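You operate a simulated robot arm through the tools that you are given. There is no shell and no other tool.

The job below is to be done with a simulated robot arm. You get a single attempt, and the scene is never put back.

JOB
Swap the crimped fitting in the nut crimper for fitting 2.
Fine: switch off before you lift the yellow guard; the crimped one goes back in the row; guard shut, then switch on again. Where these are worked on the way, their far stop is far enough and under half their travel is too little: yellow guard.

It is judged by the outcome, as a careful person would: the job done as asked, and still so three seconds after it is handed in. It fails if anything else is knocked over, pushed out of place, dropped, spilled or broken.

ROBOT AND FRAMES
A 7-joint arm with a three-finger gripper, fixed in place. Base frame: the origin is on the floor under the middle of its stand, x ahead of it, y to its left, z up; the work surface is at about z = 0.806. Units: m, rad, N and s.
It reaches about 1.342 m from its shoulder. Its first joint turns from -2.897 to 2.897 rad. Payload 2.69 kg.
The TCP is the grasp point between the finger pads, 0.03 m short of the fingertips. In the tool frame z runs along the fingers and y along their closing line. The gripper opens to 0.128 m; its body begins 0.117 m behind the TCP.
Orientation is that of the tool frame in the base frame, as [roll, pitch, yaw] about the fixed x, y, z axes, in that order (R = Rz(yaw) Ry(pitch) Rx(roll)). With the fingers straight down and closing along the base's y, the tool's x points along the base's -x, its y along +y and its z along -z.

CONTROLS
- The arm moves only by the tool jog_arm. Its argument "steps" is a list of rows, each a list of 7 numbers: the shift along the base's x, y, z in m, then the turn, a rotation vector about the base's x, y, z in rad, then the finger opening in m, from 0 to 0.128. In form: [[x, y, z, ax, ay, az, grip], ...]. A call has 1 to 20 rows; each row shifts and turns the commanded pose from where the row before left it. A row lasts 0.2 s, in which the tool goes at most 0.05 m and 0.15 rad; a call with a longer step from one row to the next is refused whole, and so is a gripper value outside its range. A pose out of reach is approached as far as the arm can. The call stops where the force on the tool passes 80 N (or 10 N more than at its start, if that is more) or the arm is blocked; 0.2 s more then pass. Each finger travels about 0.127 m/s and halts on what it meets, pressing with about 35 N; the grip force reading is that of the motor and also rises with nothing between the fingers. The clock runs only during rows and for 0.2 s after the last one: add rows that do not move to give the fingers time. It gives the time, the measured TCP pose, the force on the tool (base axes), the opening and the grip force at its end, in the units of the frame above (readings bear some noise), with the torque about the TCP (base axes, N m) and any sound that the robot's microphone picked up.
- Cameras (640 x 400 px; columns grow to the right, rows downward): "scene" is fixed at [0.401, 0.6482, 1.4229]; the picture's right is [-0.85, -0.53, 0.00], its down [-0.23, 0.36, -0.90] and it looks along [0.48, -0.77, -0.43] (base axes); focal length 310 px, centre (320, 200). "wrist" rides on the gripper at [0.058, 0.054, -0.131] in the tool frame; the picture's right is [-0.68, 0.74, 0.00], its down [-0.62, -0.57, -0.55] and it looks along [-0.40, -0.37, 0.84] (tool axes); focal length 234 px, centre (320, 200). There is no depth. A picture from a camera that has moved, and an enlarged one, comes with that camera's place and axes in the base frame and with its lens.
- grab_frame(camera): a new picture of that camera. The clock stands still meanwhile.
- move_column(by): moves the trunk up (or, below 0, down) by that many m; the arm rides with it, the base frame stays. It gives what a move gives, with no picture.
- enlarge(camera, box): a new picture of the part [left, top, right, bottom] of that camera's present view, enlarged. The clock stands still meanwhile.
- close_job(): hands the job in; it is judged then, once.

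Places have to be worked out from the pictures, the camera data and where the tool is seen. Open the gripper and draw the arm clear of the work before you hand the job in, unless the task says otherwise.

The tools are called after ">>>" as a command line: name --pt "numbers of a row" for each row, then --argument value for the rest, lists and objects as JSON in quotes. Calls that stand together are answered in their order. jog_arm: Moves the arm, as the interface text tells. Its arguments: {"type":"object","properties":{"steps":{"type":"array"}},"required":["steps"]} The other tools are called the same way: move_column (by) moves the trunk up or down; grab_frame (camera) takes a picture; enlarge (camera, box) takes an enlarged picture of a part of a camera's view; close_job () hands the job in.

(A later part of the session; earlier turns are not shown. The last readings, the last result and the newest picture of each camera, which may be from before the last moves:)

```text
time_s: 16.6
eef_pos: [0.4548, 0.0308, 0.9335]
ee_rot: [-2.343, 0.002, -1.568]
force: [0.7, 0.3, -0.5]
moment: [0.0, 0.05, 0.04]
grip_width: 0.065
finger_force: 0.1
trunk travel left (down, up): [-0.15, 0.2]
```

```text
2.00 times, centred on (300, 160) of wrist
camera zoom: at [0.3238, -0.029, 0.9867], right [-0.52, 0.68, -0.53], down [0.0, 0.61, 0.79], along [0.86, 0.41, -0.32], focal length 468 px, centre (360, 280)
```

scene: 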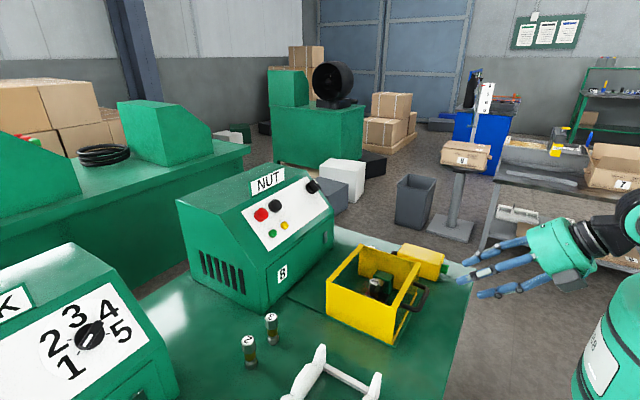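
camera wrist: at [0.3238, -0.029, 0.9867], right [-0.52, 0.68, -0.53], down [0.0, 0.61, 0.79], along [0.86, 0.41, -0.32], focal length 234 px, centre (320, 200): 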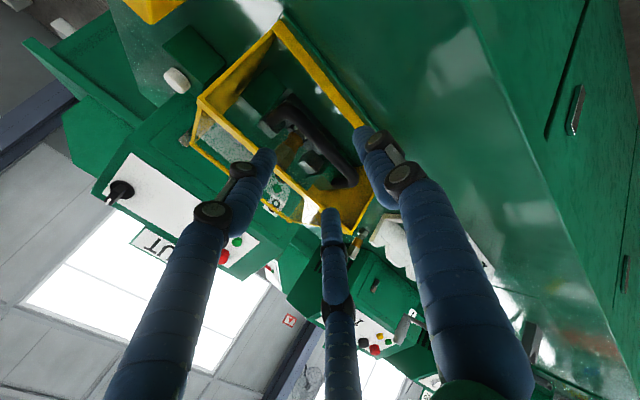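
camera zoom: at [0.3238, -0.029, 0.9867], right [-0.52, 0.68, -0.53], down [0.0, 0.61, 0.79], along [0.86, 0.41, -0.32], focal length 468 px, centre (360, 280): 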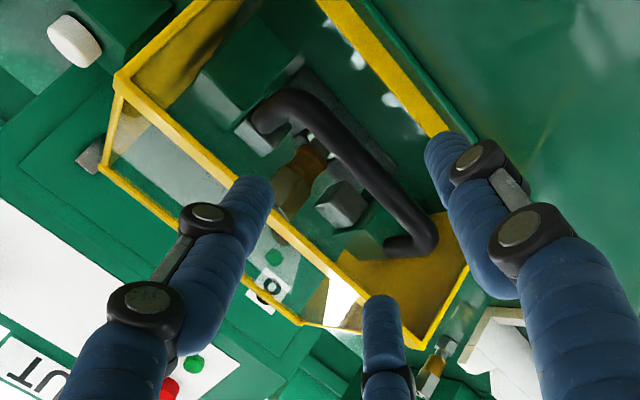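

The bar passes between the single finger and the pair as planned, and the handle centre is nearer y = 0.021. I'm shifting slightly and advancing so the bar sits well inside the fingers.

>>> jog_arm --pt "0.0 -0.009 0.0 0 0 0 0.065" --pt "0.0165 0 -0.016 0 0 0 0.065" --pt "0.0165 0 -0.016 0 0 0 0.065" --pt "0 0 0 0 0 0 0.065"

>>> grab_frame --camera "wrist"

>>> enlarge --camera "scene" --box '[340, 220, 500, 320]'

```text
time_s: 17.6
eef_pos: [0.4883, 0.0225, 0.9015]
ee_rot: [-2.342, 0.001, -1.568]
force: [1.0, 1.4, 3.7]
moment: [-0.1, -0.1, 0.08]
grip_width: 0.066
finger_force: 1.0
trunk travel left (down, up): [-0.15, 0.2]
```

```text
taken
camera wrist: at [0.3575, -0.0372, 0.9539], right [-0.52, 0.68, -0.53], down [0.0, 0.61, 0.79], along [0.86, 0.41, -0.32], focal length 234 px, centre (320, 200)
```

wrist: 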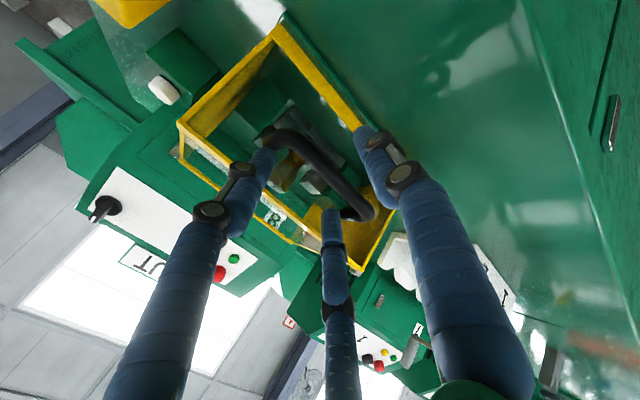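

```text
4.00 times, centred on (420, 270) of scene
camera zoom: at [0.401, 0.6482, 1.4229], right [-0.85, -0.53, 0.0], down [-0.23, 0.36, -0.9], along [0.48, -0.77, -0.43], focal length 1240 px, centre (-80, -80)
```

zoom: 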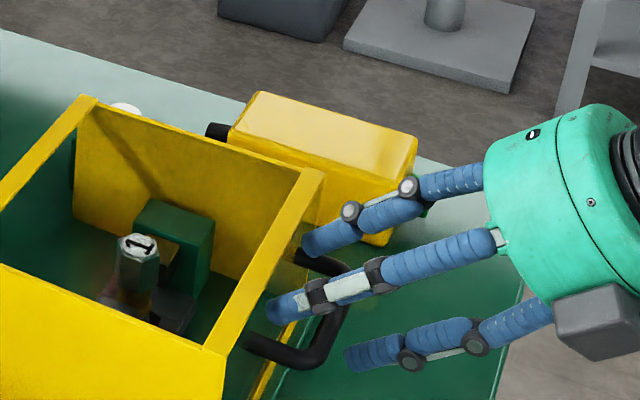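

>>> enlarge --camera "wrist" --box '[220, 80, 440, 240]'

>>> enlarge --camera "scene" --box '[380, 260, 450, 330]'

```text
2.50 times, centred on (330, 160) of wrist
camera zoom: at [0.3575, -0.0372, 0.9539], right [-0.52, 0.68, -0.53], down [0.0, 0.61, 0.79], along [0.86, 0.41, -0.32], focal length 585 px, centre (295, 300)
```

zoom: 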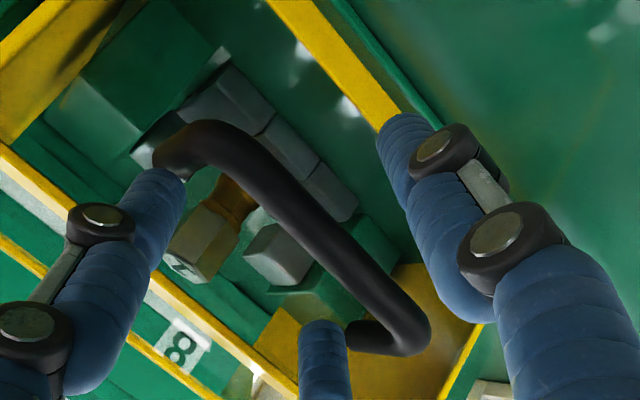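

```text
5.71 times, centred on (415, 295) of scene
camera zoom: at [0.401, 0.6482, 1.4229], right [-0.85, -0.53, 0.0], down [-0.23, 0.36, -0.9], along [0.48, -0.77, -0.43], focal length 1772 px, centre (-223, -343)
```

zoom: 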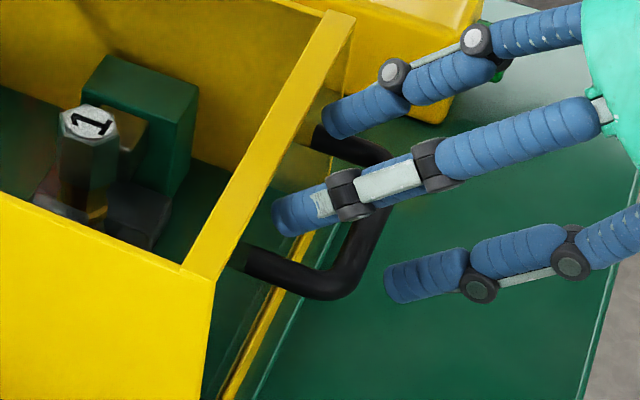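

There's only a faint touch, and the bar is caged with about 18 mm to the lower finger. I'm closing to a loose cage around the bar.

>>> jog_arm --pt "0 0 0 0 0 0 0.055" --pt "0 0 0 0 0 0 0.042" --pt "0 0 0 0 0 0 0.042"

>>> enlarge --camera "wrist" --box '[220, 80, 440, 240]'

>>> enlarge --camera "scene" --box '[360, 240, 460, 320]'

```text
time_s: 18.4
eef_pos: [0.488, 0.0228, 0.9016]
ee_rot: [-2.343, 0.001, -1.569]
force: [-0.4, 0.5, -0.2]
moment: [0.01, 0.0, -0.01]
grip_width: 0.0419
finger_force: 0.0
trunk travel left (down, up): [-0.15, 0.2]
```

```text
2.50 times, centred on (330, 160) of wrist
camera zoom: at [0.3569, -0.0372, 0.9535], right [-0.52, 0.68, -0.53], down [0.0, 0.61, 0.79], along [0.86, 0.41, -0.32], focal length 585 px, centre (295, 300)
```

zoom: 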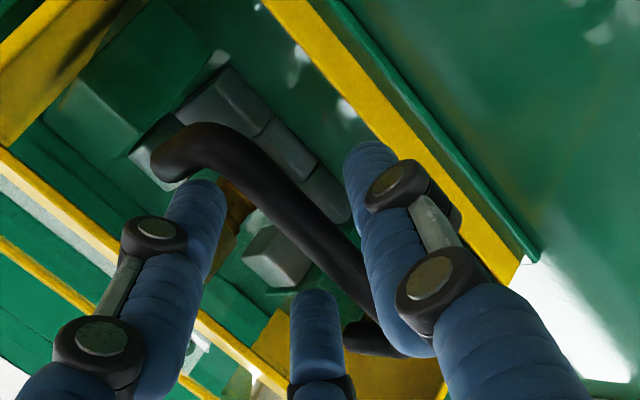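

```text
5.00 times, centred on (410, 280) of scene
camera zoom: at [0.401, 0.6482, 1.4229], right [-0.85, -0.53, 0.0], down [-0.23, 0.36, -0.9], along [0.48, -0.77, -0.43], focal length 1550 px, centre (-130, -200)
```

zoom: 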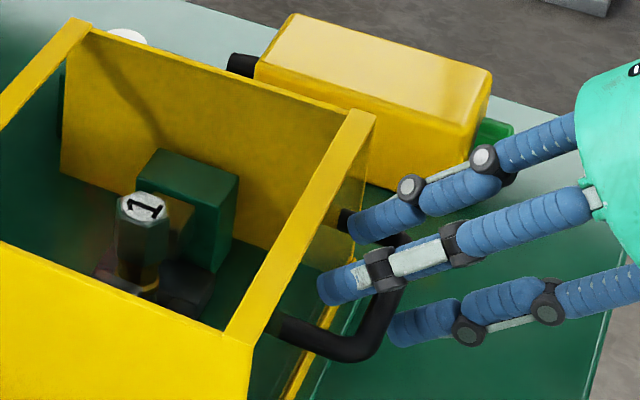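

The bar is caged with zero force. I'm lifting a few centimetres straight up to feel how the guard moves.

>>> jog_arm --pt "0.001 0 0.012 0 0 0 0.042" --pt "0.001 0 0.012 0 0 0 0.042" --pt "0.001 0 0.012 0 0 0 0.042" --pt "0.001 0 0.012 0 0 0 0.042" --pt "0 0 0 0 0 0 0.042"

>>> enlarge --camera "scene" --box '[300, 220, 460, 350]'

```text
time_s: 19.6
eef_pos: [0.4923, 0.0235, 0.9522]
ee_rot: [-2.344, 0.001, -1.568]
force: [0.1, 0.1, -0.4]
moment: [0.0, 0.01, 0.02]
grip_width: 0.0423
finger_force: 0.0
trunk travel left (down, up): [-0.15, 0.2]
```

```text
3.08 times, centred on (380, 285) of scene
camera zoom: at [0.401, 0.6482, 1.4229], right [-0.85, -0.53, 0.0], down [-0.23, 0.36, -0.9], along [0.48, -0.77, -0.43], focal length 954 px, centre (135, -62)
```

zoom: 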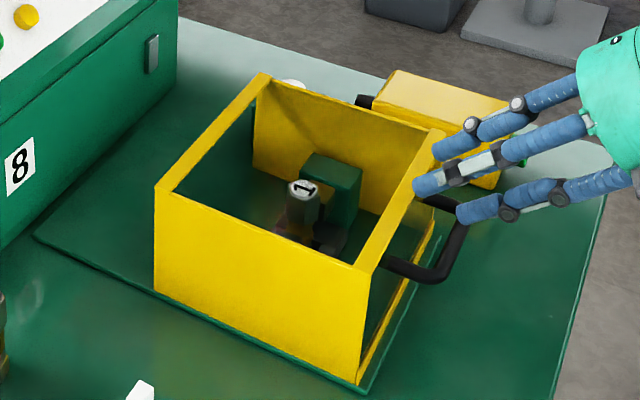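

The finger slid past without lifting: no force, and the guard is still shut. At 45° the lower finger barely reached under the bar. I'm backing out and re-approaching with the tool nearly level so that finger hooks well beneath it.

>>> jog_arm --pt "-0.03 0 0.02 0 0 0 0.05" --pt "-0.03 0 0.02 0 0 0 0.065" --pt "-0.008 0 -0.012 0 -0.1275 0 0.065" --pt "-0.008 0 -0.012 0 -0.1275 0 0.065" --pt "-0.008 0 -0.025 0 -0.1275 0 0.065" --pt "-0.008 0 -0.028 0 -0.1275 0 0.065" --pt "0 0 0 0 0 0 0.065"

>>> grab_frame --camera "wrist"

>>> enlarge --camera "scene" --box '[320, 220, 520, 345]'

```text
time_s: 21.1
eef_pos: [0.4369, 0.0281, 1.0214]
ee_rot: [-1.725, 0.024, -1.583]
force: [-1.7, -0.3, 0.4]
moment: [-0.02, 0.05, -0.01]
grip_width: 0.0651
finger_force: 0.0
trunk travel left (down, up): [-0.15, 0.2]
stopped in row 7: the arm was blocked; the commanded pose is now the measured one
```

```text
taken
camera wrist: at [0.2986, -0.0293, 0.9859], right [-0.11, 0.7, -0.71], down [-0.45, 0.6, 0.66], along [0.89, 0.39, 0.25], focal length 234 px, centre (320, 200)
```

wrist: 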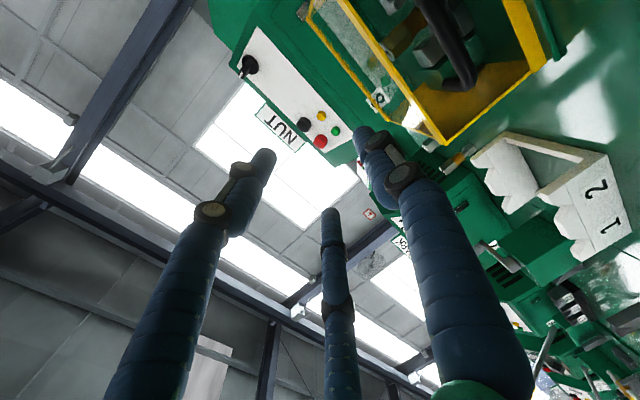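

```text
3.20 times, centred on (420, 282) of scene
camera zoom: at [0.401, 0.6482, 1.4229], right [-0.85, -0.53, 0.0], down [-0.23, 0.36, -0.9], along [0.48, -0.77, -0.43], focal length 992 px, centre (0, -64)
```

zoom: 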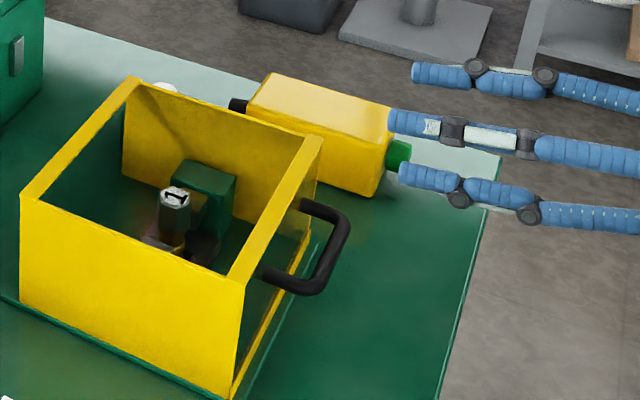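

The arm can't take that level pose there. I'll go back to a 45° tilt but flip the roll so the single finger goes inside the handle loop and the two others go beneath the bar. First, I'm restoring the tilt and rising.

>>> jog_arm --pt "0.0 0 0.01 0 0.124 0 0.065" --pt "0.0 0 0.01 0 0.124 0 0.065" --pt "0.0 0 0.01 0 0.124 0 0.065" --pt "0.0 0 0.01 0 0.124 0 0.065" --pt "0.0 0 0.01 0 0.124 0 0.065" --pt "0 0 0 0 0 0 0.065"

```text
time_s: 22.4
eef_pos: [0.4363, 0.0293, 1.0686]
ee_rot: [-2.351, 0.014, -1.593]
force: [0.0, -0.3, -0.7]
moment: [0.02, -0.02, 0.01]
grip_width: 0.065
finger_force: 0.0
trunk travel left (down, up): [-0.15, 0.2]
```

>>> jog_arm --pt "0 0 0.005 0.1052 0 -0.104 0.07" --pt "0 0 0.005 0.1052 0 -0.104 0.07" --pt "0 0 0 0.1052 0 -0.104 0.07" --pt "0 0 0 0.1052 0 -0.104 0.07" --pt "0 0 0 0.1052 0 -0.104 0.07" --pt "0 0 0 0.1052 0 -0.104 0.07" --pt "0 0 0 0.1052 0 -0.104 0.07" --pt "0 0 0 0.1052 0 -0.104 0.07" --pt "0 0 0 0.1052 0 -0.104 0.07" --pt "0 0 0 0.1052 0 -0.104 0.07" --pt "0 0 0 0.1052 0 -0.104 0.07" --pt "0 0 0 0 0 0 0.07"

```text
time_s: 25.1
eef_pos: [0.4369, 0.0286, 1.0745]
ee_rot: [3.055, 0.781, 3.022]
force: [0.0, 0.7, -0.9]
moment: [0.0, 0.0, 0.0]
grip_width: 0.0697
finger_force: 0.1
trunk travel left (down, up): [-0.15, 0.2]
```

Halfway round, with the thumb at +y. I'm continuing the roll so the single finger points up and forward.

>>> jog_arm --pt "0 0 0 0.1052 0 -0.104 0.07" --pt "0 0 0 0.1052 0 -0.104 0.07" --pt "0 0 0 0.1052 0 -0.104 0.07" --pt "0 0 0 0.1052 0 -0.104 0.07" --pt "0 0 0 0.1052 0 -0.104 0.07" --pt "0 0 0 0.1052 0 -0.104 0.07" --pt "0 0 0 0.1052 0 -0.104 0.07" --pt "0 0 0 0.1052 0 -0.104 0.07" --pt "0 0 0 0.1052 0 -0.104 0.07" --pt "0 0 0 0.1052 0 -0.104 0.07" --pt "0 0 0 0 0 0 0.07"

>>> grab_frame --camera "wrist"

>>> grab_frame --camera "scene"

```text
time_s: 27.4
eef_pos: [0.4374, 0.0282, 1.0761]
ee_rot: [2.348, 0.0, 1.581]
force: [-0.6, -0.4, -0.1]
moment: [0.02, -0.01, 0.01]
grip_width: 0.0701
finger_force: 0.2
trunk travel left (down, up): [-0.15, 0.2]
```

```text
taken
camera wrist: at [0.3811, 0.0852, 1.2058], right [0.52, -0.67, 0.52], down [-0.78, -0.62, -0.02], along [0.34, -0.4, -0.85], focal length 234 px, centre (320, 200)
```

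wrist: 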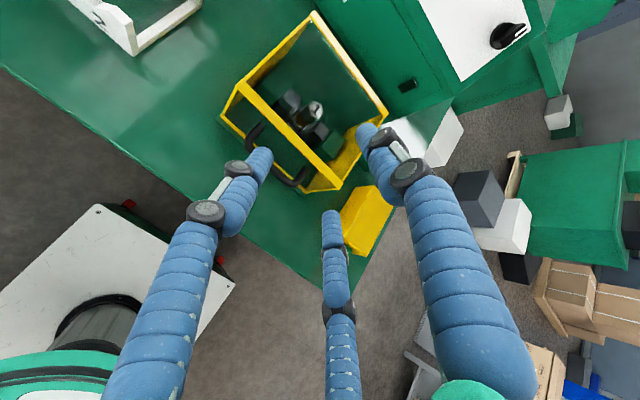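

```text
taken
```

scene: 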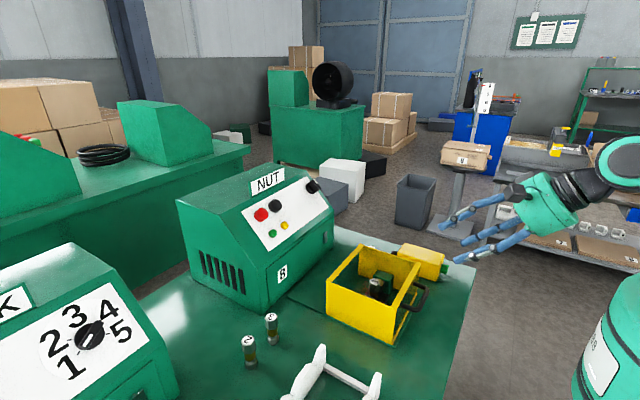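

The roll works, and the camera now looks down on the handle. I'm zooming in to measure it.

>>> enlarge --camera "wrist" --box '[200, 60, 400, 210]'

>>> enlarge --camera "scene" --box '[380, 250, 450, 320]'

```text
2.67 times, centred on (300, 135) of wrist
camera zoom: at [0.3811, 0.0852, 1.2058], right [0.52, -0.67, 0.52], down [-0.78, -0.62, -0.02], along [0.34, -0.4, -0.85], focal length 624 px, centre (373, 373)
```

zoom: 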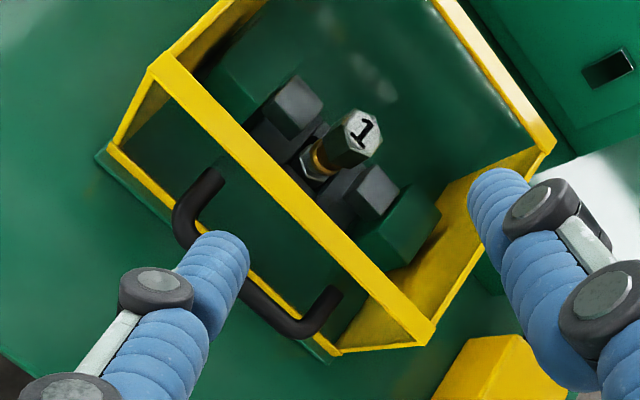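

```text
5.71 times, centred on (415, 285) of scene
camera zoom: at [0.401, 0.6482, 1.4229], right [-0.85, -0.53, 0.0], down [-0.23, 0.36, -0.9], along [0.48, -0.77, -0.43], focal length 1772 px, centre (-223, -286)
```

zoom: 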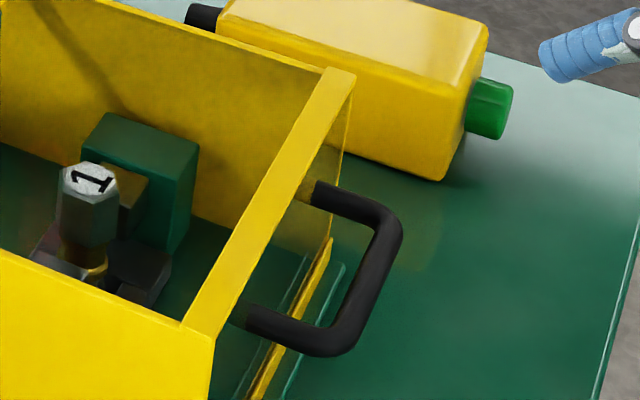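

From this view the guard front is near x≈0.535, the handle bar at about (0.495, 0.030, 0.889), so there is a ~33 mm gap behind the bar. I'm moving to a pre-grasp 10 cm back along the tool axis with a narrow opening.

>>> jog_arm --pt "-0.01 0.0006 -0.0374 0 0 0 0.06" --pt "-0.01 0.0006 -0.0374 0 0 0 0.05" --pt "-0.01 0.0006 -0.0374 0 0 0 0.046" --pt "0.0178 0 -0.0175 0 0 0 0.046" --pt "0.0178 0 -0.0175 0 0 0 0.046" --pt "0 0 0 0 0 0 0.046"

>>> grab_frame --camera "wrist"

>>> enlarge --camera "scene" --box '[340, 220, 500, 320]'

```text
time_s: 28.9
eef_pos: [0.4445, 0.0309, 0.9282]
ee_rot: [2.351, 0.0, 1.582]
force: [0.1, 0.3, -0.2]
moment: [0.01, 0.0, 0.03]
grip_width: 0.0461
finger_force: 0.1
trunk travel left (down, up): [-0.15, 0.2]
```

```text
taken
camera wrist: at [0.388, 0.0882, 1.0573], right [0.52, -0.67, 0.52], down [-0.78, -0.62, -0.02], along [0.34, -0.4, -0.85], focal length 234 px, centre (320, 200)
```

wrist: 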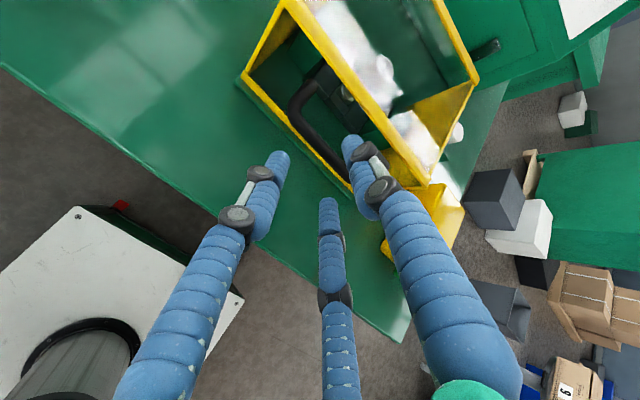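

```text
4.00 times, centred on (420, 270) of scene
camera zoom: at [0.401, 0.6482, 1.4229], right [-0.85, -0.53, 0.0], down [-0.23, 0.36, -0.9], along [0.48, -0.77, -0.43], focal length 1240 px, centre (-80, -80)
```

zoom: 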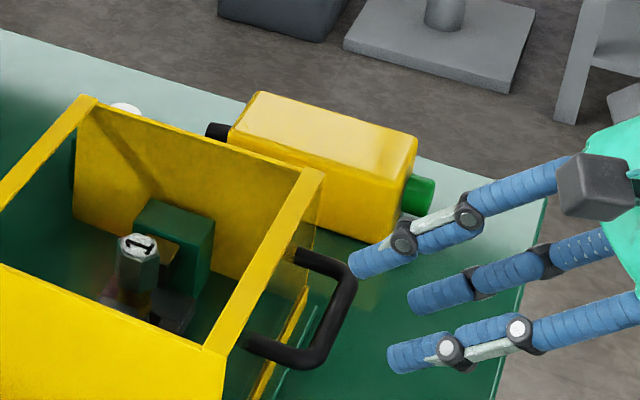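

>>> enlarge --camera "wrist" --box '[230, 60, 410, 220]'

>>> enlarge --camera "scene" --box '[390, 260, 450, 310]'

```text
2.50 times, centred on (320, 140) of wrist
camera zoom: at [0.388, 0.0882, 1.0573], right [0.52, -0.67, 0.52], down [-0.78, -0.62, -0.02], along [0.34, -0.4, -0.85], focal length 585 px, centre (320, 350)
```

zoom: 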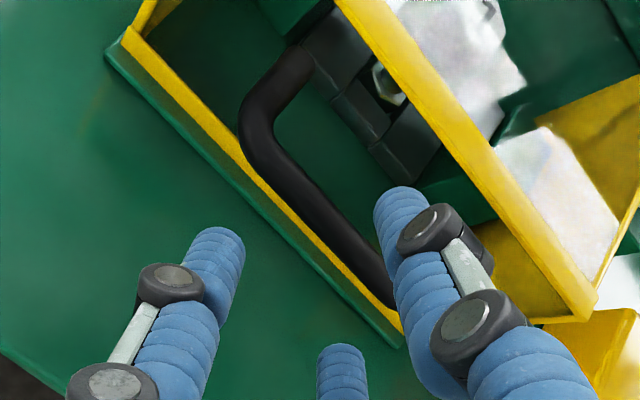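

```text
8.00 times, centred on (420, 285) of scene
camera zoom: at [0.401, 0.6482, 1.4229], right [-0.85, -0.53, 0.0], down [-0.23, 0.36, -0.9], along [0.48, -0.77, -0.43], focal length 2480 px, centre (-480, -480)
```

zoom: 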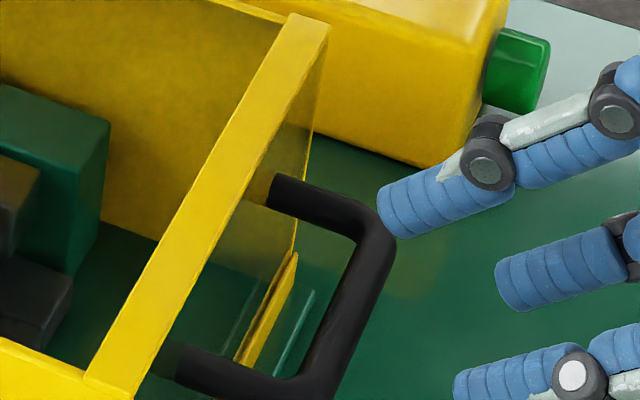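

The single finger lines up to drop between bar and pane, and the pair should pass under the bar. I'm advancing the remaining ~48 mm.

>>> jog_arm --pt "0.0114 0 -0.0114 0 0 0 0.046" --pt "0.0114 0 -0.0114 0 0 0 0.046" --pt "0.0114 0 -0.0114 0 0 0 0.046" --pt "0 0 0 0 0 0 0.046"

>>> enlarge --camera "wrist" --box '[230, 60, 410, 220]'

>>> enlarge --camera "scene" --box '[380, 250, 460, 320]'

```text
time_s: 29.9
eef_pos: [0.4788, 0.0309, 0.8942]
ee_rot: [2.352, 0.001, 1.58]
force: [-0.1, 0.5, -1.0]
moment: [0.0, -0.01, -0.01]
grip_width: 0.0459
finger_force: 0.1
trunk travel left (down, up): [-0.15, 0.2]
```

```text
2.50 times, centred on (320, 140) of wrist
camera zoom: at [0.4229, 0.0873, 1.0231], right [0.52, -0.67, 0.52], down [-0.78, -0.62, -0.02], along [0.34, -0.4, -0.85], focal length 585 px, centre (320, 350)
```

zoom: 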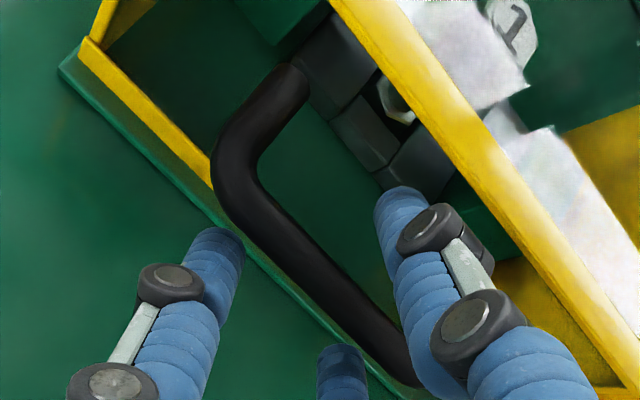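

```text
5.71 times, centred on (420, 285) of scene
camera zoom: at [0.401, 0.6482, 1.4229], right [-0.85, -0.53, 0.0], down [-0.23, 0.36, -0.9], along [0.48, -0.77, -0.43], focal length 1772 px, centre (-251, -286)
```

zoom: 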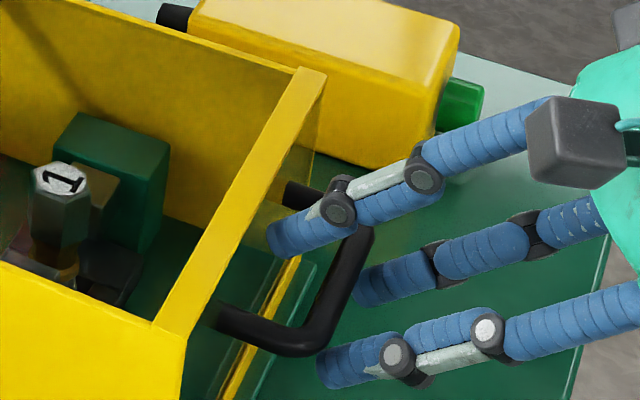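

Zero force, with one finger inside the loop and two below the bar. I'm closing onto the bar.

>>> jog_arm --pt "0 0 0 0 0 0 0.035" --pt "0 0 0 0 0 0 0.025" --pt "0 0 0 0 0 0 0.015" --pt "0 0 0 0 0 0 0.012" --pt "0 0 0 0 0 0 0.012"

>>> enlarge --camera "wrist" --box '[230, 60, 410, 220]'

>>> enlarge --camera "scene" --box '[380, 250, 460, 320]'

```text
time_s: 31.1
eef_pos: [0.478, 0.0299, 0.8944]
ee_rot: [2.35, 0.0, 1.582]
force: [3.7, 0.1, 1.2]
moment: [-0.13, -0.04, 0.09]
grip_width: 0.0195
finger_force: 45.2
trunk travel left (down, up): [-0.15, 0.2]
```

```text
2.50 times, centred on (320, 140) of wrist
camera zoom: at [0.4228, 0.0873, 1.0235], right [0.52, -0.67, 0.52], down [-0.78, -0.62, -0.02], along [0.34, -0.4, -0.85], focal length 585 px, centre (320, 350)
```

zoom: 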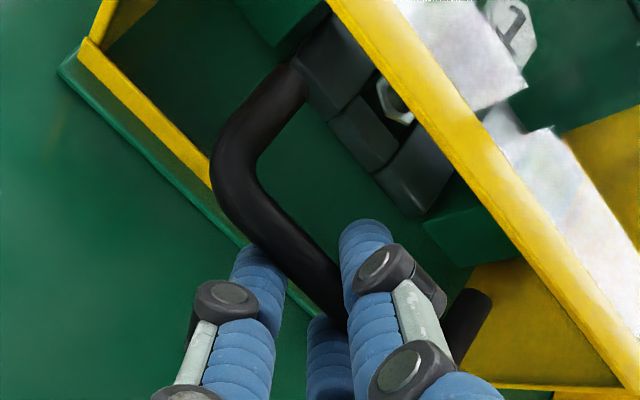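

```text
5.71 times, centred on (420, 285) of scene
camera zoom: at [0.401, 0.6482, 1.4229], right [-0.85, -0.53, 0.0], down [-0.23, 0.36, -0.9], along [0.48, -0.77, -0.43], focal length 1772 px, centre (-251, -286)
```

zoom: 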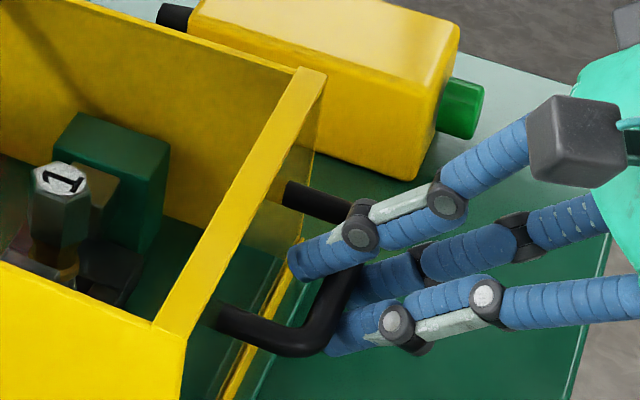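

A firm grip on the bar with balanced forces. I'm making a small test lift of ~1 cm with a matching tilt to see which way the guard wants to swing.

>>> jog_arm --pt "0.001 0 0.005 0 0.024 0 0.012" --pt "0.001 0 0.005 0 0.024 0 0.012" --pt "0 0 0 0 0 0 0.012"

>>> enlarge --camera "scene" --box '[310, 230, 430, 350]'

```text
time_s: 31.9
eef_pos: [0.482, 0.0314, 0.9052]
ee_rot: [2.397, -0.001, 1.581]
force: [28.9, 1.3, -14.4]
moment: [-0.11, -0.16, 0.11]
grip_width: 0.0199
finger_force: 44.1
trunk travel left (down, up): [-0.15, 0.2]
```

```text
3.33 times, centred on (370, 290) of scene
camera zoom: at [0.401, 0.6482, 1.4229], right [-0.85, -0.53, 0.0], down [-0.23, 0.36, -0.9], along [0.48, -0.77, -0.43], focal length 1034 px, centre (153, -100)
```

zoom: 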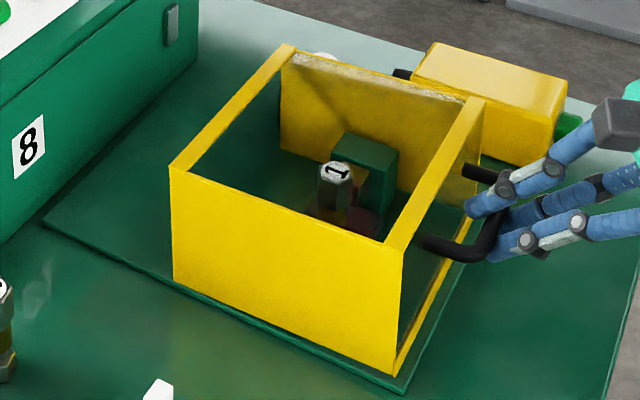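

The guard swings about a low hinge near (0.705, 0.81), and the measured pose sits right on that arc. I'm following the arc with the tool turning along, in stages.

>>> jog_arm --pt "0.0061 0 0.0117 0 0.051 0 0.012" --pt "0.0061 0 0.0117 0 0.051 0 0.012" --pt "0.0064 0 0.0103 0 0.05 0 0.012" --pt "0.0063 0 0.0103 0 0.05 0 0.012" --pt "0.0074 0 0.0096 0 0.05 0 0.012" --pt "0.0074 0 0.0095 0 0.05 0 0.012" --pt "0 0 0 0 0 0 0.012"

>>> grab_frame --camera "scene"

>>> grab_frame --camera "wrist"

```text
time_s: 33.5
eef_pos: [0.5192, 0.0303, 0.9689]
ee_rot: [2.702, -0.001, 1.58]
force: [14.7, 0.4, -15.3]
moment: [0.14, -0.01, 0.21]
grip_width: 0.0196
finger_force: 45.1
trunk travel left (down, up): [-0.15, 0.2]
```

```text
taken
```

scene: 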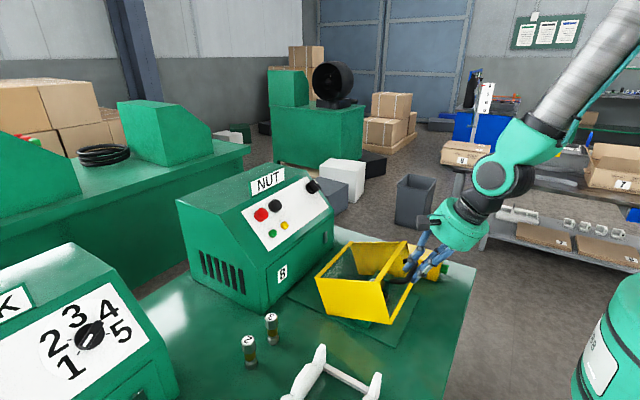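

```text
taken
camera wrist: at [0.5117, 0.0871, 1.1096], right [0.67, -0.67, 0.31], down [-0.74, -0.62, 0.25], along [0.02, -0.4, -0.92], focal length 234 px, centre (320, 200)
```

wrist: 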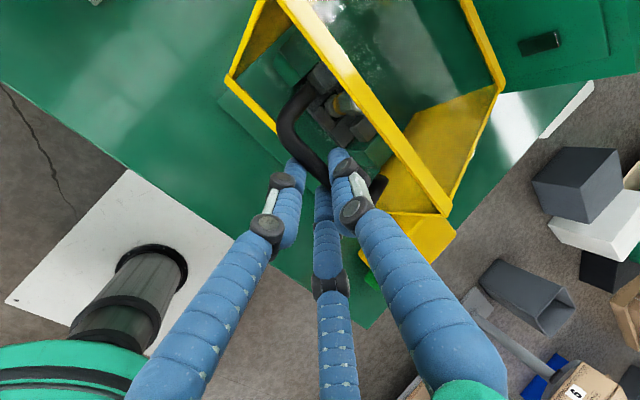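

The guard is following smoothly with modest force. I'm continuing the arc to about 55°.

>>> jog_arm --pt "0.0083 0 0.0088 0 0.05 0 0.012" --pt "0.0083 0 0.0088 0 0.05 0 0.012" --pt "0.0092 0 0.008 0 0.05 0 0.012" --pt "0.0091 0 0.0079 0 0.05 0 0.012" --pt "0.0098 0 0.007 0 0.05 0 0.012" --pt "0.0099 0 0.007 0 0.05 0 0.012" --pt "0.0105 0 0.006 0 0.05 0 0.012" --pt "0.0106 0 0.0059 0 0.05 0 0.012" --pt "0.0111 0 0.0049 0 0.05 0 0.012" --pt "0.0111 0 0.0049 0 0.05 0 0.012" --pt "0.0115 0 0.0038 0 0.05 0 0.012" --pt "0.0115 0 0.0037 0 0.05 0 0.012" --pt "0 0 0 0 0 0 0.012"

>>> grab_frame --camera "scene"

>>> grab_frame --camera "wrist"

```text
time_s: 36.2
eef_pos: [0.6258, 0.0417, 1.042]
ee_rot: [-3.066, -0.049, 1.578]
force: [-18.7, -6.3, 44.5]
moment: [0.14, 0.21, 0.15]
grip_width: 0.0195
finger_force: 44.4
out of reach, approached as far as the arm can: row 2, 3, 4
trunk travel left (down, up): [-0.15, 0.2]
```

```text
taken
```

scene: 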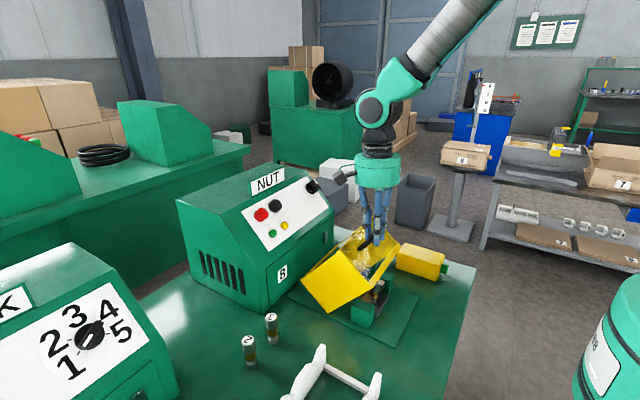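

```text
taken
camera wrist: at [0.689, 0.0929, 1.1699], right [0.74, -0.67, -0.09], down [-0.52, -0.65, 0.56], along [-0.43, -0.37, -0.82], focal length 234 px, centre (320, 200)
```

wrist: 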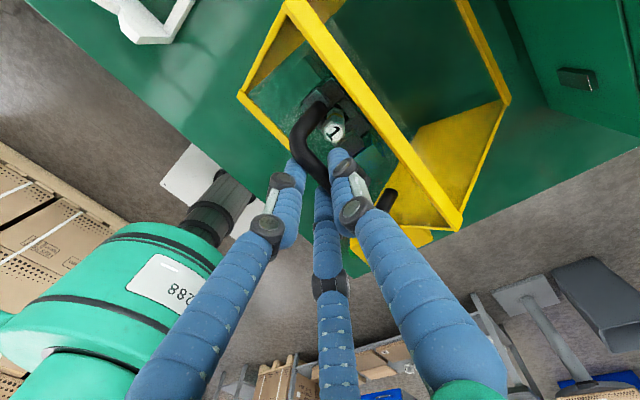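

The guard is at about 50°, but the arm lags its command a little after some out-of-reach rows. I'm holding still for a moment to see where it settles.

>>> jog_arm --pt "0 0 0 0 0 0 0.012" --pt "0 0 0 0 0 0 0.012"

```text
time_s: 36.9
eef_pos: [0.6248, 0.042, 1.0418]
ee_rot: [-3.067, -0.046, 1.576]
force: [-17.1, 0.6, 41.8]
moment: [0.47, 0.15, 0.19]
grip_width: 0.0193
finger_force: 44.7
trunk travel left (down, up): [-0.15, 0.2]
```

Fitting the poses gives a hinge near (0.713, 0.813). The tool already points straight down, so from here I'll hold its orientation, let the round bar pivot in the fingers, and keep following the arc.

>>> jog_arm --pt "0.01 0 0.0068 0 0 0 0.012" --pt "0.011 0 0.0037 0 0 0 0.012" --pt "0.0113 0 0.0027 0 0 0 0.012" --pt "0.0113 0 0.0026 0 0 0 0.012" --pt "0 0 0 0 0 0 0.012"

>>> grab_frame --camera "scene"

```text
time_s: 38.0
eef_pos: [0.6727, 0.041, 1.0534]
ee_rot: [-3.062, -0.048, 1.576]
force: [2.3, -11.3, -18.4]
moment: [-0.41, 0.05, -0.03]
grip_width: 0.0196
finger_force: 44.3
trunk travel left (down, up): [-0.15, 0.2]
```

```text
taken
```

scene: 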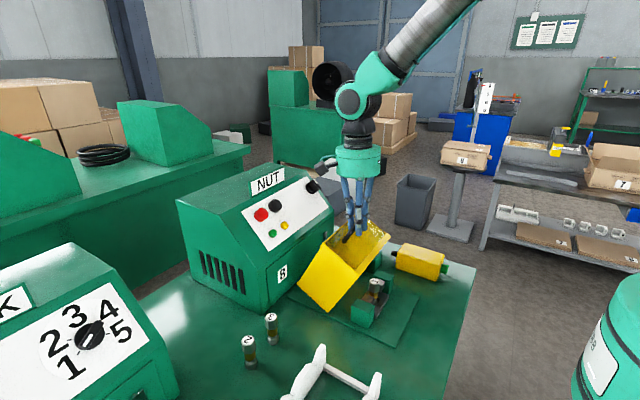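

The guard is now at about 62° and swinging freely. I'm continuing along the arc.

>>> jog_arm --pt "0.0115 0 0.0004 0 0 0 0.012" --pt "0.0116 0 0.0005 0 0 0 0.012" --pt "0.0116 0 -0.0002 0 0 0 0.012" --pt "0.0116 0 -0.0003 0 0 0 0.012" --pt "0 0 0 0 0 0 0.012"

>>> grab_frame --camera "scene"

>>> grab_frame --camera "wrist"

```text
time_s: 39.2
eef_pos: [0.7212, 0.0411, 1.0564]
ee_rot: [-3.066, -0.048, 1.577]
force: [1.4, 14.1, 5.8]
moment: [0.75, -0.09, -0.16]
grip_width: 0.0195
finger_force: 44.7
trunk travel left (down, up): [-0.15, 0.2]
```

```text
taken
```

scene: 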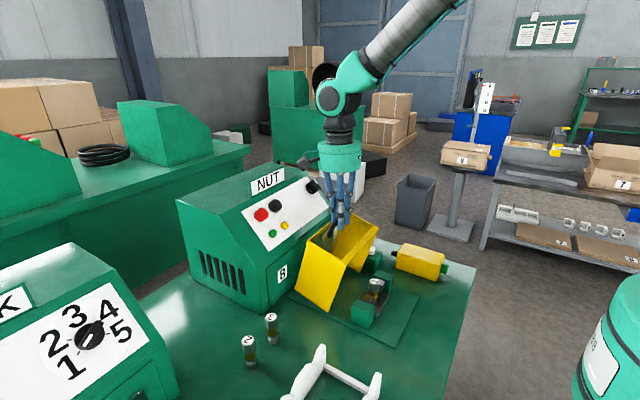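

```text
taken
camera wrist: at [0.7842, 0.093, 1.1851], right [0.74, -0.67, -0.09], down [-0.52, -0.65, 0.56], along [-0.43, -0.37, -0.82], focal length 234 px, centre (320, 200)
```

wrist: 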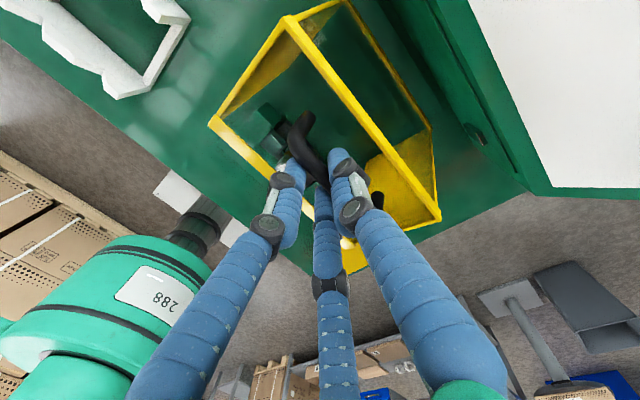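

About 74° open now with low forces. I'm continuing in small steps and watching for the far stop.

>>> jog_arm --pt "0.0114 0 -0.0008 0 0 0 0.012" --pt "0.0113 0 -0.0014 0 0 0 0.012" --pt "0.0112 0 -0.002 0 0 0 0.012" --pt "0 0 0 0 0 0 0.012"

>>> grab_frame --camera "scene"

```text
time_s: 40.2
eef_pos: [0.7536, 0.0415, 1.0515]
ee_rot: [-3.065, -0.047, 1.576]
force: [1.6, 13.4, 1.6]
moment: [0.28, 0.0, -0.26]
grip_width: 0.0193
finger_force: 44.6
trunk travel left (down, up): [-0.15, 0.2]
```

```text
taken
```

scene: 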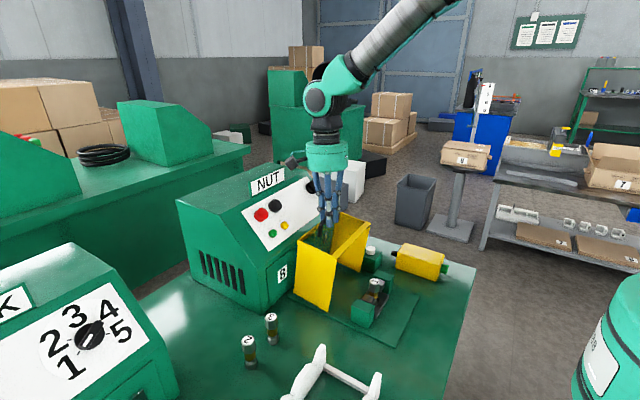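

>>> jog_arm --pt "0.0111 0 -0.0024 0 0 0 0.012" --pt "0.0107 0 -0.003 0 0 0 0.012" --pt "0.0108 0 -0.0035 0 0 0 0.012" --pt "0 0 0 0 0 0 0.012"

>>> grab_frame --camera "scene"

>>> enlarge --camera "scene" --box '[270, 180, 420, 330]'

```text
time_s: 41.2
eef_pos: [0.7871, 0.0405, 1.0419]
ee_rot: [-3.064, -0.046, 1.576]
force: [2.5, 21.9, 5.0]
moment: [0.46, -0.09, -0.36]
grip_width: 0.0197
finger_force: 44.0
trunk travel left (down, up): [-0.15, 0.2]
```

```text
taken
```

scene: 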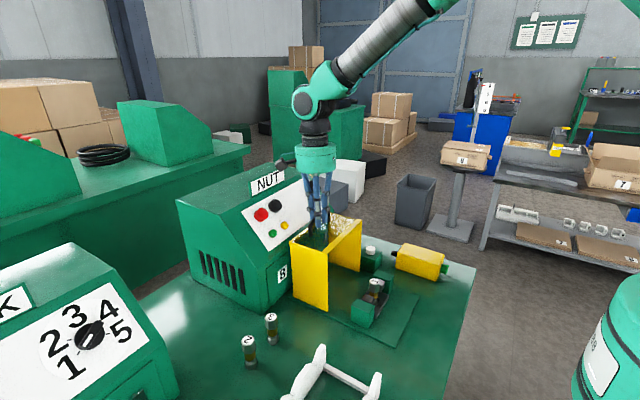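

```text
2.67 times, centred on (345, 255) of scene
camera zoom: at [0.401, 0.6482, 1.4229], right [-0.85, -0.53, 0.0], down [-0.23, 0.36, -0.9], along [0.48, -0.77, -0.43], focal length 827 px, centre (253, 53)
```

zoom: 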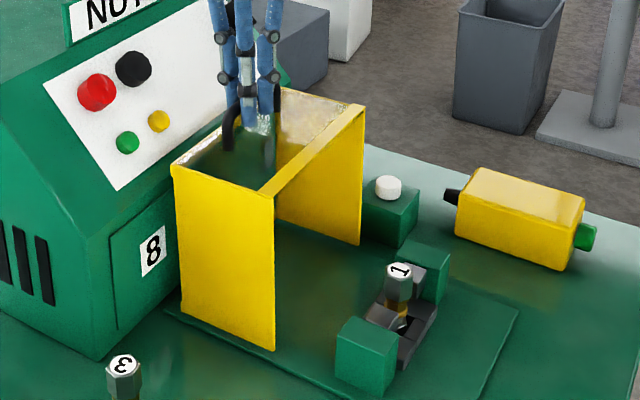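

The guard stands upright at about 91° with no stop felt yet, and the white knob sits beside it. I'm edging further to find the far stop.

>>> jog_arm --pt "0.0105 0 -0.004 0 0 0 0.012" --pt "0.0101 0 -0.0046 0 0 0 0.012" --pt "0 0 0 0 0 0 0.012"

>>> enlarge --camera "scene" --box '[270, 180, 420, 330]'

```text
time_s: 42.0
eef_pos: [0.8061, 0.041, 1.0335]
ee_rot: [-3.066, -0.047, 1.576]
force: [4.6, 20.3, 4.2]
moment: [0.28, -0.03, -0.46]
grip_width: 0.0195
finger_force: 44.7
trunk travel left (down, up): [-0.15, 0.2]
```

```text
2.67 times, centred on (345, 255) of scene
camera zoom: at [0.401, 0.6482, 1.4229], right [-0.85, -0.53, 0.0], down [-0.23, 0.36, -0.9], along [0.48, -0.77, -0.43], focal length 827 px, centre (253, 53)
```

zoom: 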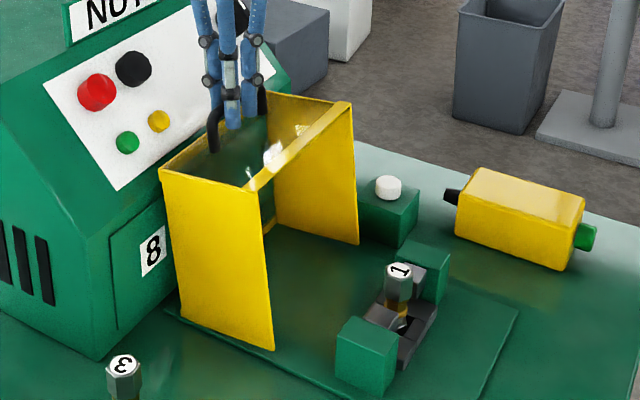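

It's now past vertical at roughly 97°, and gravity has started pulling it open. I'm following it gently so it meets its stop softly.

>>> jog_arm --pt "0.0098 0 -0.005 0 0 0 0.012" --pt "0.0096 0 -0.0055 0 0 0 0.012" --pt "0 0 0 0 0 0 0.012"

>>> enlarge --camera "scene" --box '[270, 180, 420, 330]'

```text
time_s: 42.6
eef_pos: [0.8096, 0.0416, 1.031]
ee_rot: [-3.051, -0.047, 1.575]
force: [-41.0, 2.7, 35.5]
moment: [0.33, 0.46, -0.74]
grip_width: 0.0198
finger_force: 44.2
trunk travel left (down, up): [-0.15, 0.2]
stopped in row 2: the force on the tool passed its limit at 100 N (the readings are from after the stop); the commanded pose is now the measured one
```

```text
2.67 times, centred on (345, 255) of scene
camera zoom: at [0.401, 0.6482, 1.4229], right [-0.85, -0.53, 0.0], down [-0.23, 0.36, -0.9], along [0.48, -0.77, -0.43], focal length 827 px, centre (253, 53)
```

zoom: 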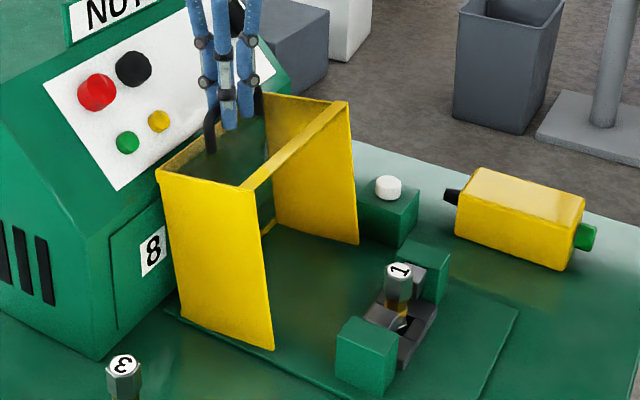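

The far stop was reached (force limit), with the guard past vertical and resting there. I'm easing off the stop, opening the fingers and lifting straight off the bar.

>>> jog_arm --pt "-0.002 0 0.001 0 0 0 0.012" --pt "0 0 0 0 0 0 0.03" --pt "0 0 0 0 0 0 0.05" --pt "0 0 0 0 0 0 0.055" --pt "0 0 0.02 0 0 0 0.055" --pt "0 0 0.04 0 0 0 0.06" --pt "0 0 0.04 0 0 0 0.07" --pt "0 0 0.04 0 0 0 0.08" --pt "0 0 0 0 0 0 0.08"

>>> grab_frame --camera "scene"

>>> grab_frame --camera "wrist"

```text
time_s: 44.6
eef_pos: [0.8127, 0.0403, 1.1653]
ee_rot: [-3.049, -0.047, 1.577]
force: [0.4, 0.0, 0.7]
moment: [0.01, -0.08, -0.01]
grip_width: 0.0799
finger_force: 0.0
trunk travel left (down, up): [-0.15, 0.2]
```

```text
taken
```

scene: 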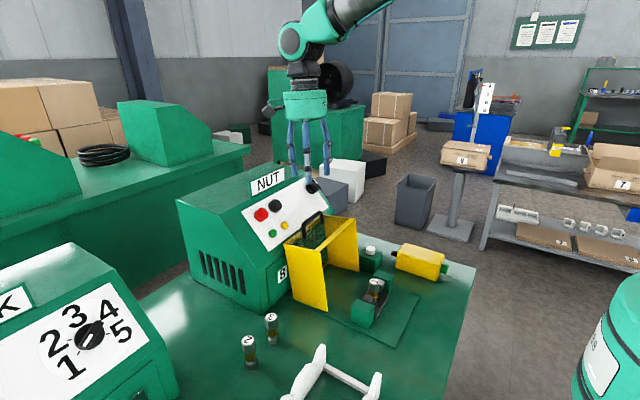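

```text
taken
camera wrist: at [0.878, 0.0924, 1.2919], right [0.74, -0.67, -0.1], down [-0.51, -0.65, 0.57], along [-0.45, -0.37, -0.82], focal length 234 px, centre (320, 200)
```

wrist: 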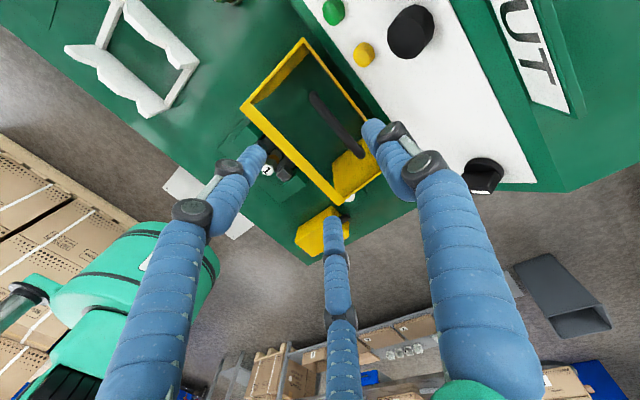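

The guard stays open by itself. I'm now looking at the nest and fitting 1 closely.

>>> enlarge --camera "scene" --box '[335, 250, 425, 340]'

>>> enlarge --camera "scene" --box '[225, 300, 305, 380]'

```text
4.44 times, centred on (380, 295) of scene
camera zoom: at [0.401, 0.6482, 1.4229], right [-0.85, -0.53, 0.0], down [-0.23, 0.36, -0.9], along [0.48, -0.77, -0.43], focal length 1378 px, centre (53, -222)
```

zoom: 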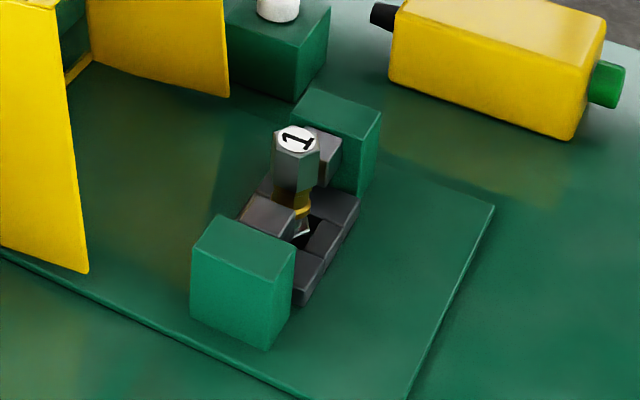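

```text
5.00 times, centred on (265, 340) of scene
camera zoom: at [0.401, 0.6482, 1.4229], right [-0.85, -0.53, 0.0], down [-0.23, 0.36, -0.9], along [0.48, -0.77, -0.43], focal length 1550 px, centre (595, -500)
```

zoom: 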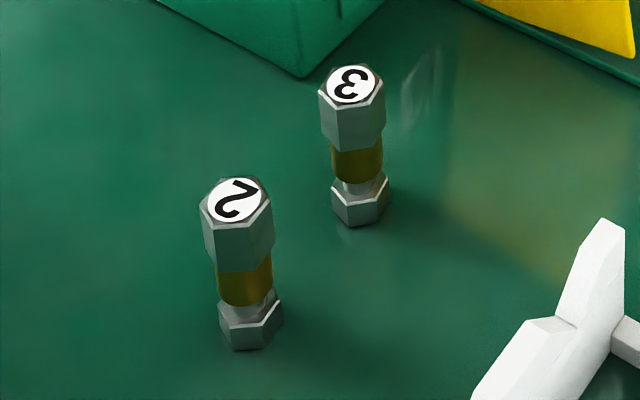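

Fitting 1 stands between two green blocks along y with dark dies at its waist; its head is exposed on top. I'm straightening the tool and moving over it for a close look from above.

>>> jog_arm --pt "-0.0391 -0.002 0 -0.046 -0.093 0 0.08" --pt "-0.0391 -0.002 0 0 0 0 0.08" --pt "-0.0391 -0.002 0 0 0 0 0.08" --pt "-0.0391 -0.002 0 0 0 0 0.08" --pt "-0.0391 -0.002 0 0 0 0 0.08" --pt "0 0 -0.045 0 0 0 0.08" --pt "0 0 -0.045 0 0 0 0.08" --pt "0 0 0 0 0 0 0.08"

>>> grab_frame --camera "wrist"

>>> grab_frame --camera "scene"

```text
time_s: 46.4
eef_pos: [0.6179, 0.0298, 1.075]
ee_rot: [-3.141, 0.0, 1.577]
force: [0.1, -0.7, -0.3]
moment: [-0.01, 0.09, 0.0]
grip_width: 0.0803
finger_force: 0.0
trunk travel left (down, up): [-0.15, 0.2]
```

```text
taken
camera wrist: at [0.672, 0.0875, 1.2053], right [0.74, -0.67, 0.0], down [-0.56, -0.62, 0.55], along [-0.37, -0.41, -0.84], focal length 234 px, centre (320, 200)
```

wrist: 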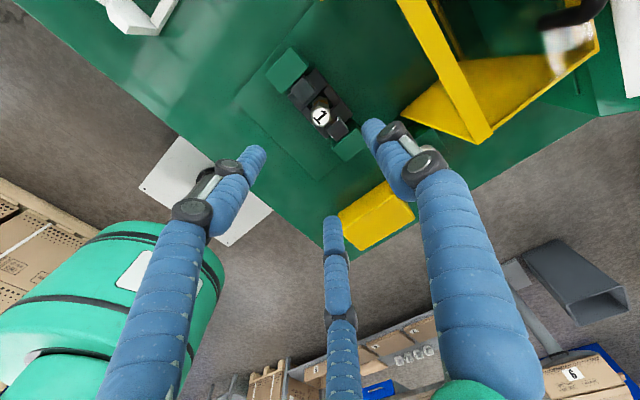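

```text
taken
```

scene: 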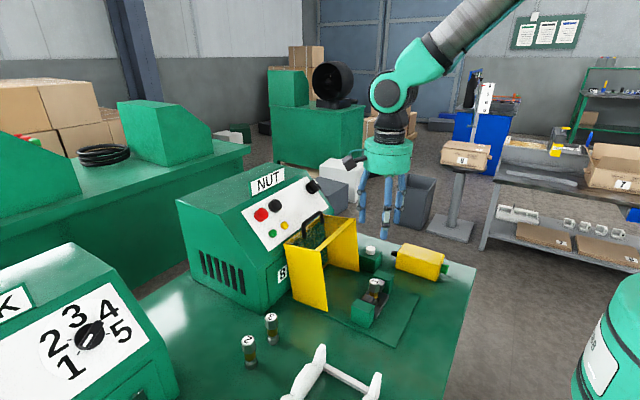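

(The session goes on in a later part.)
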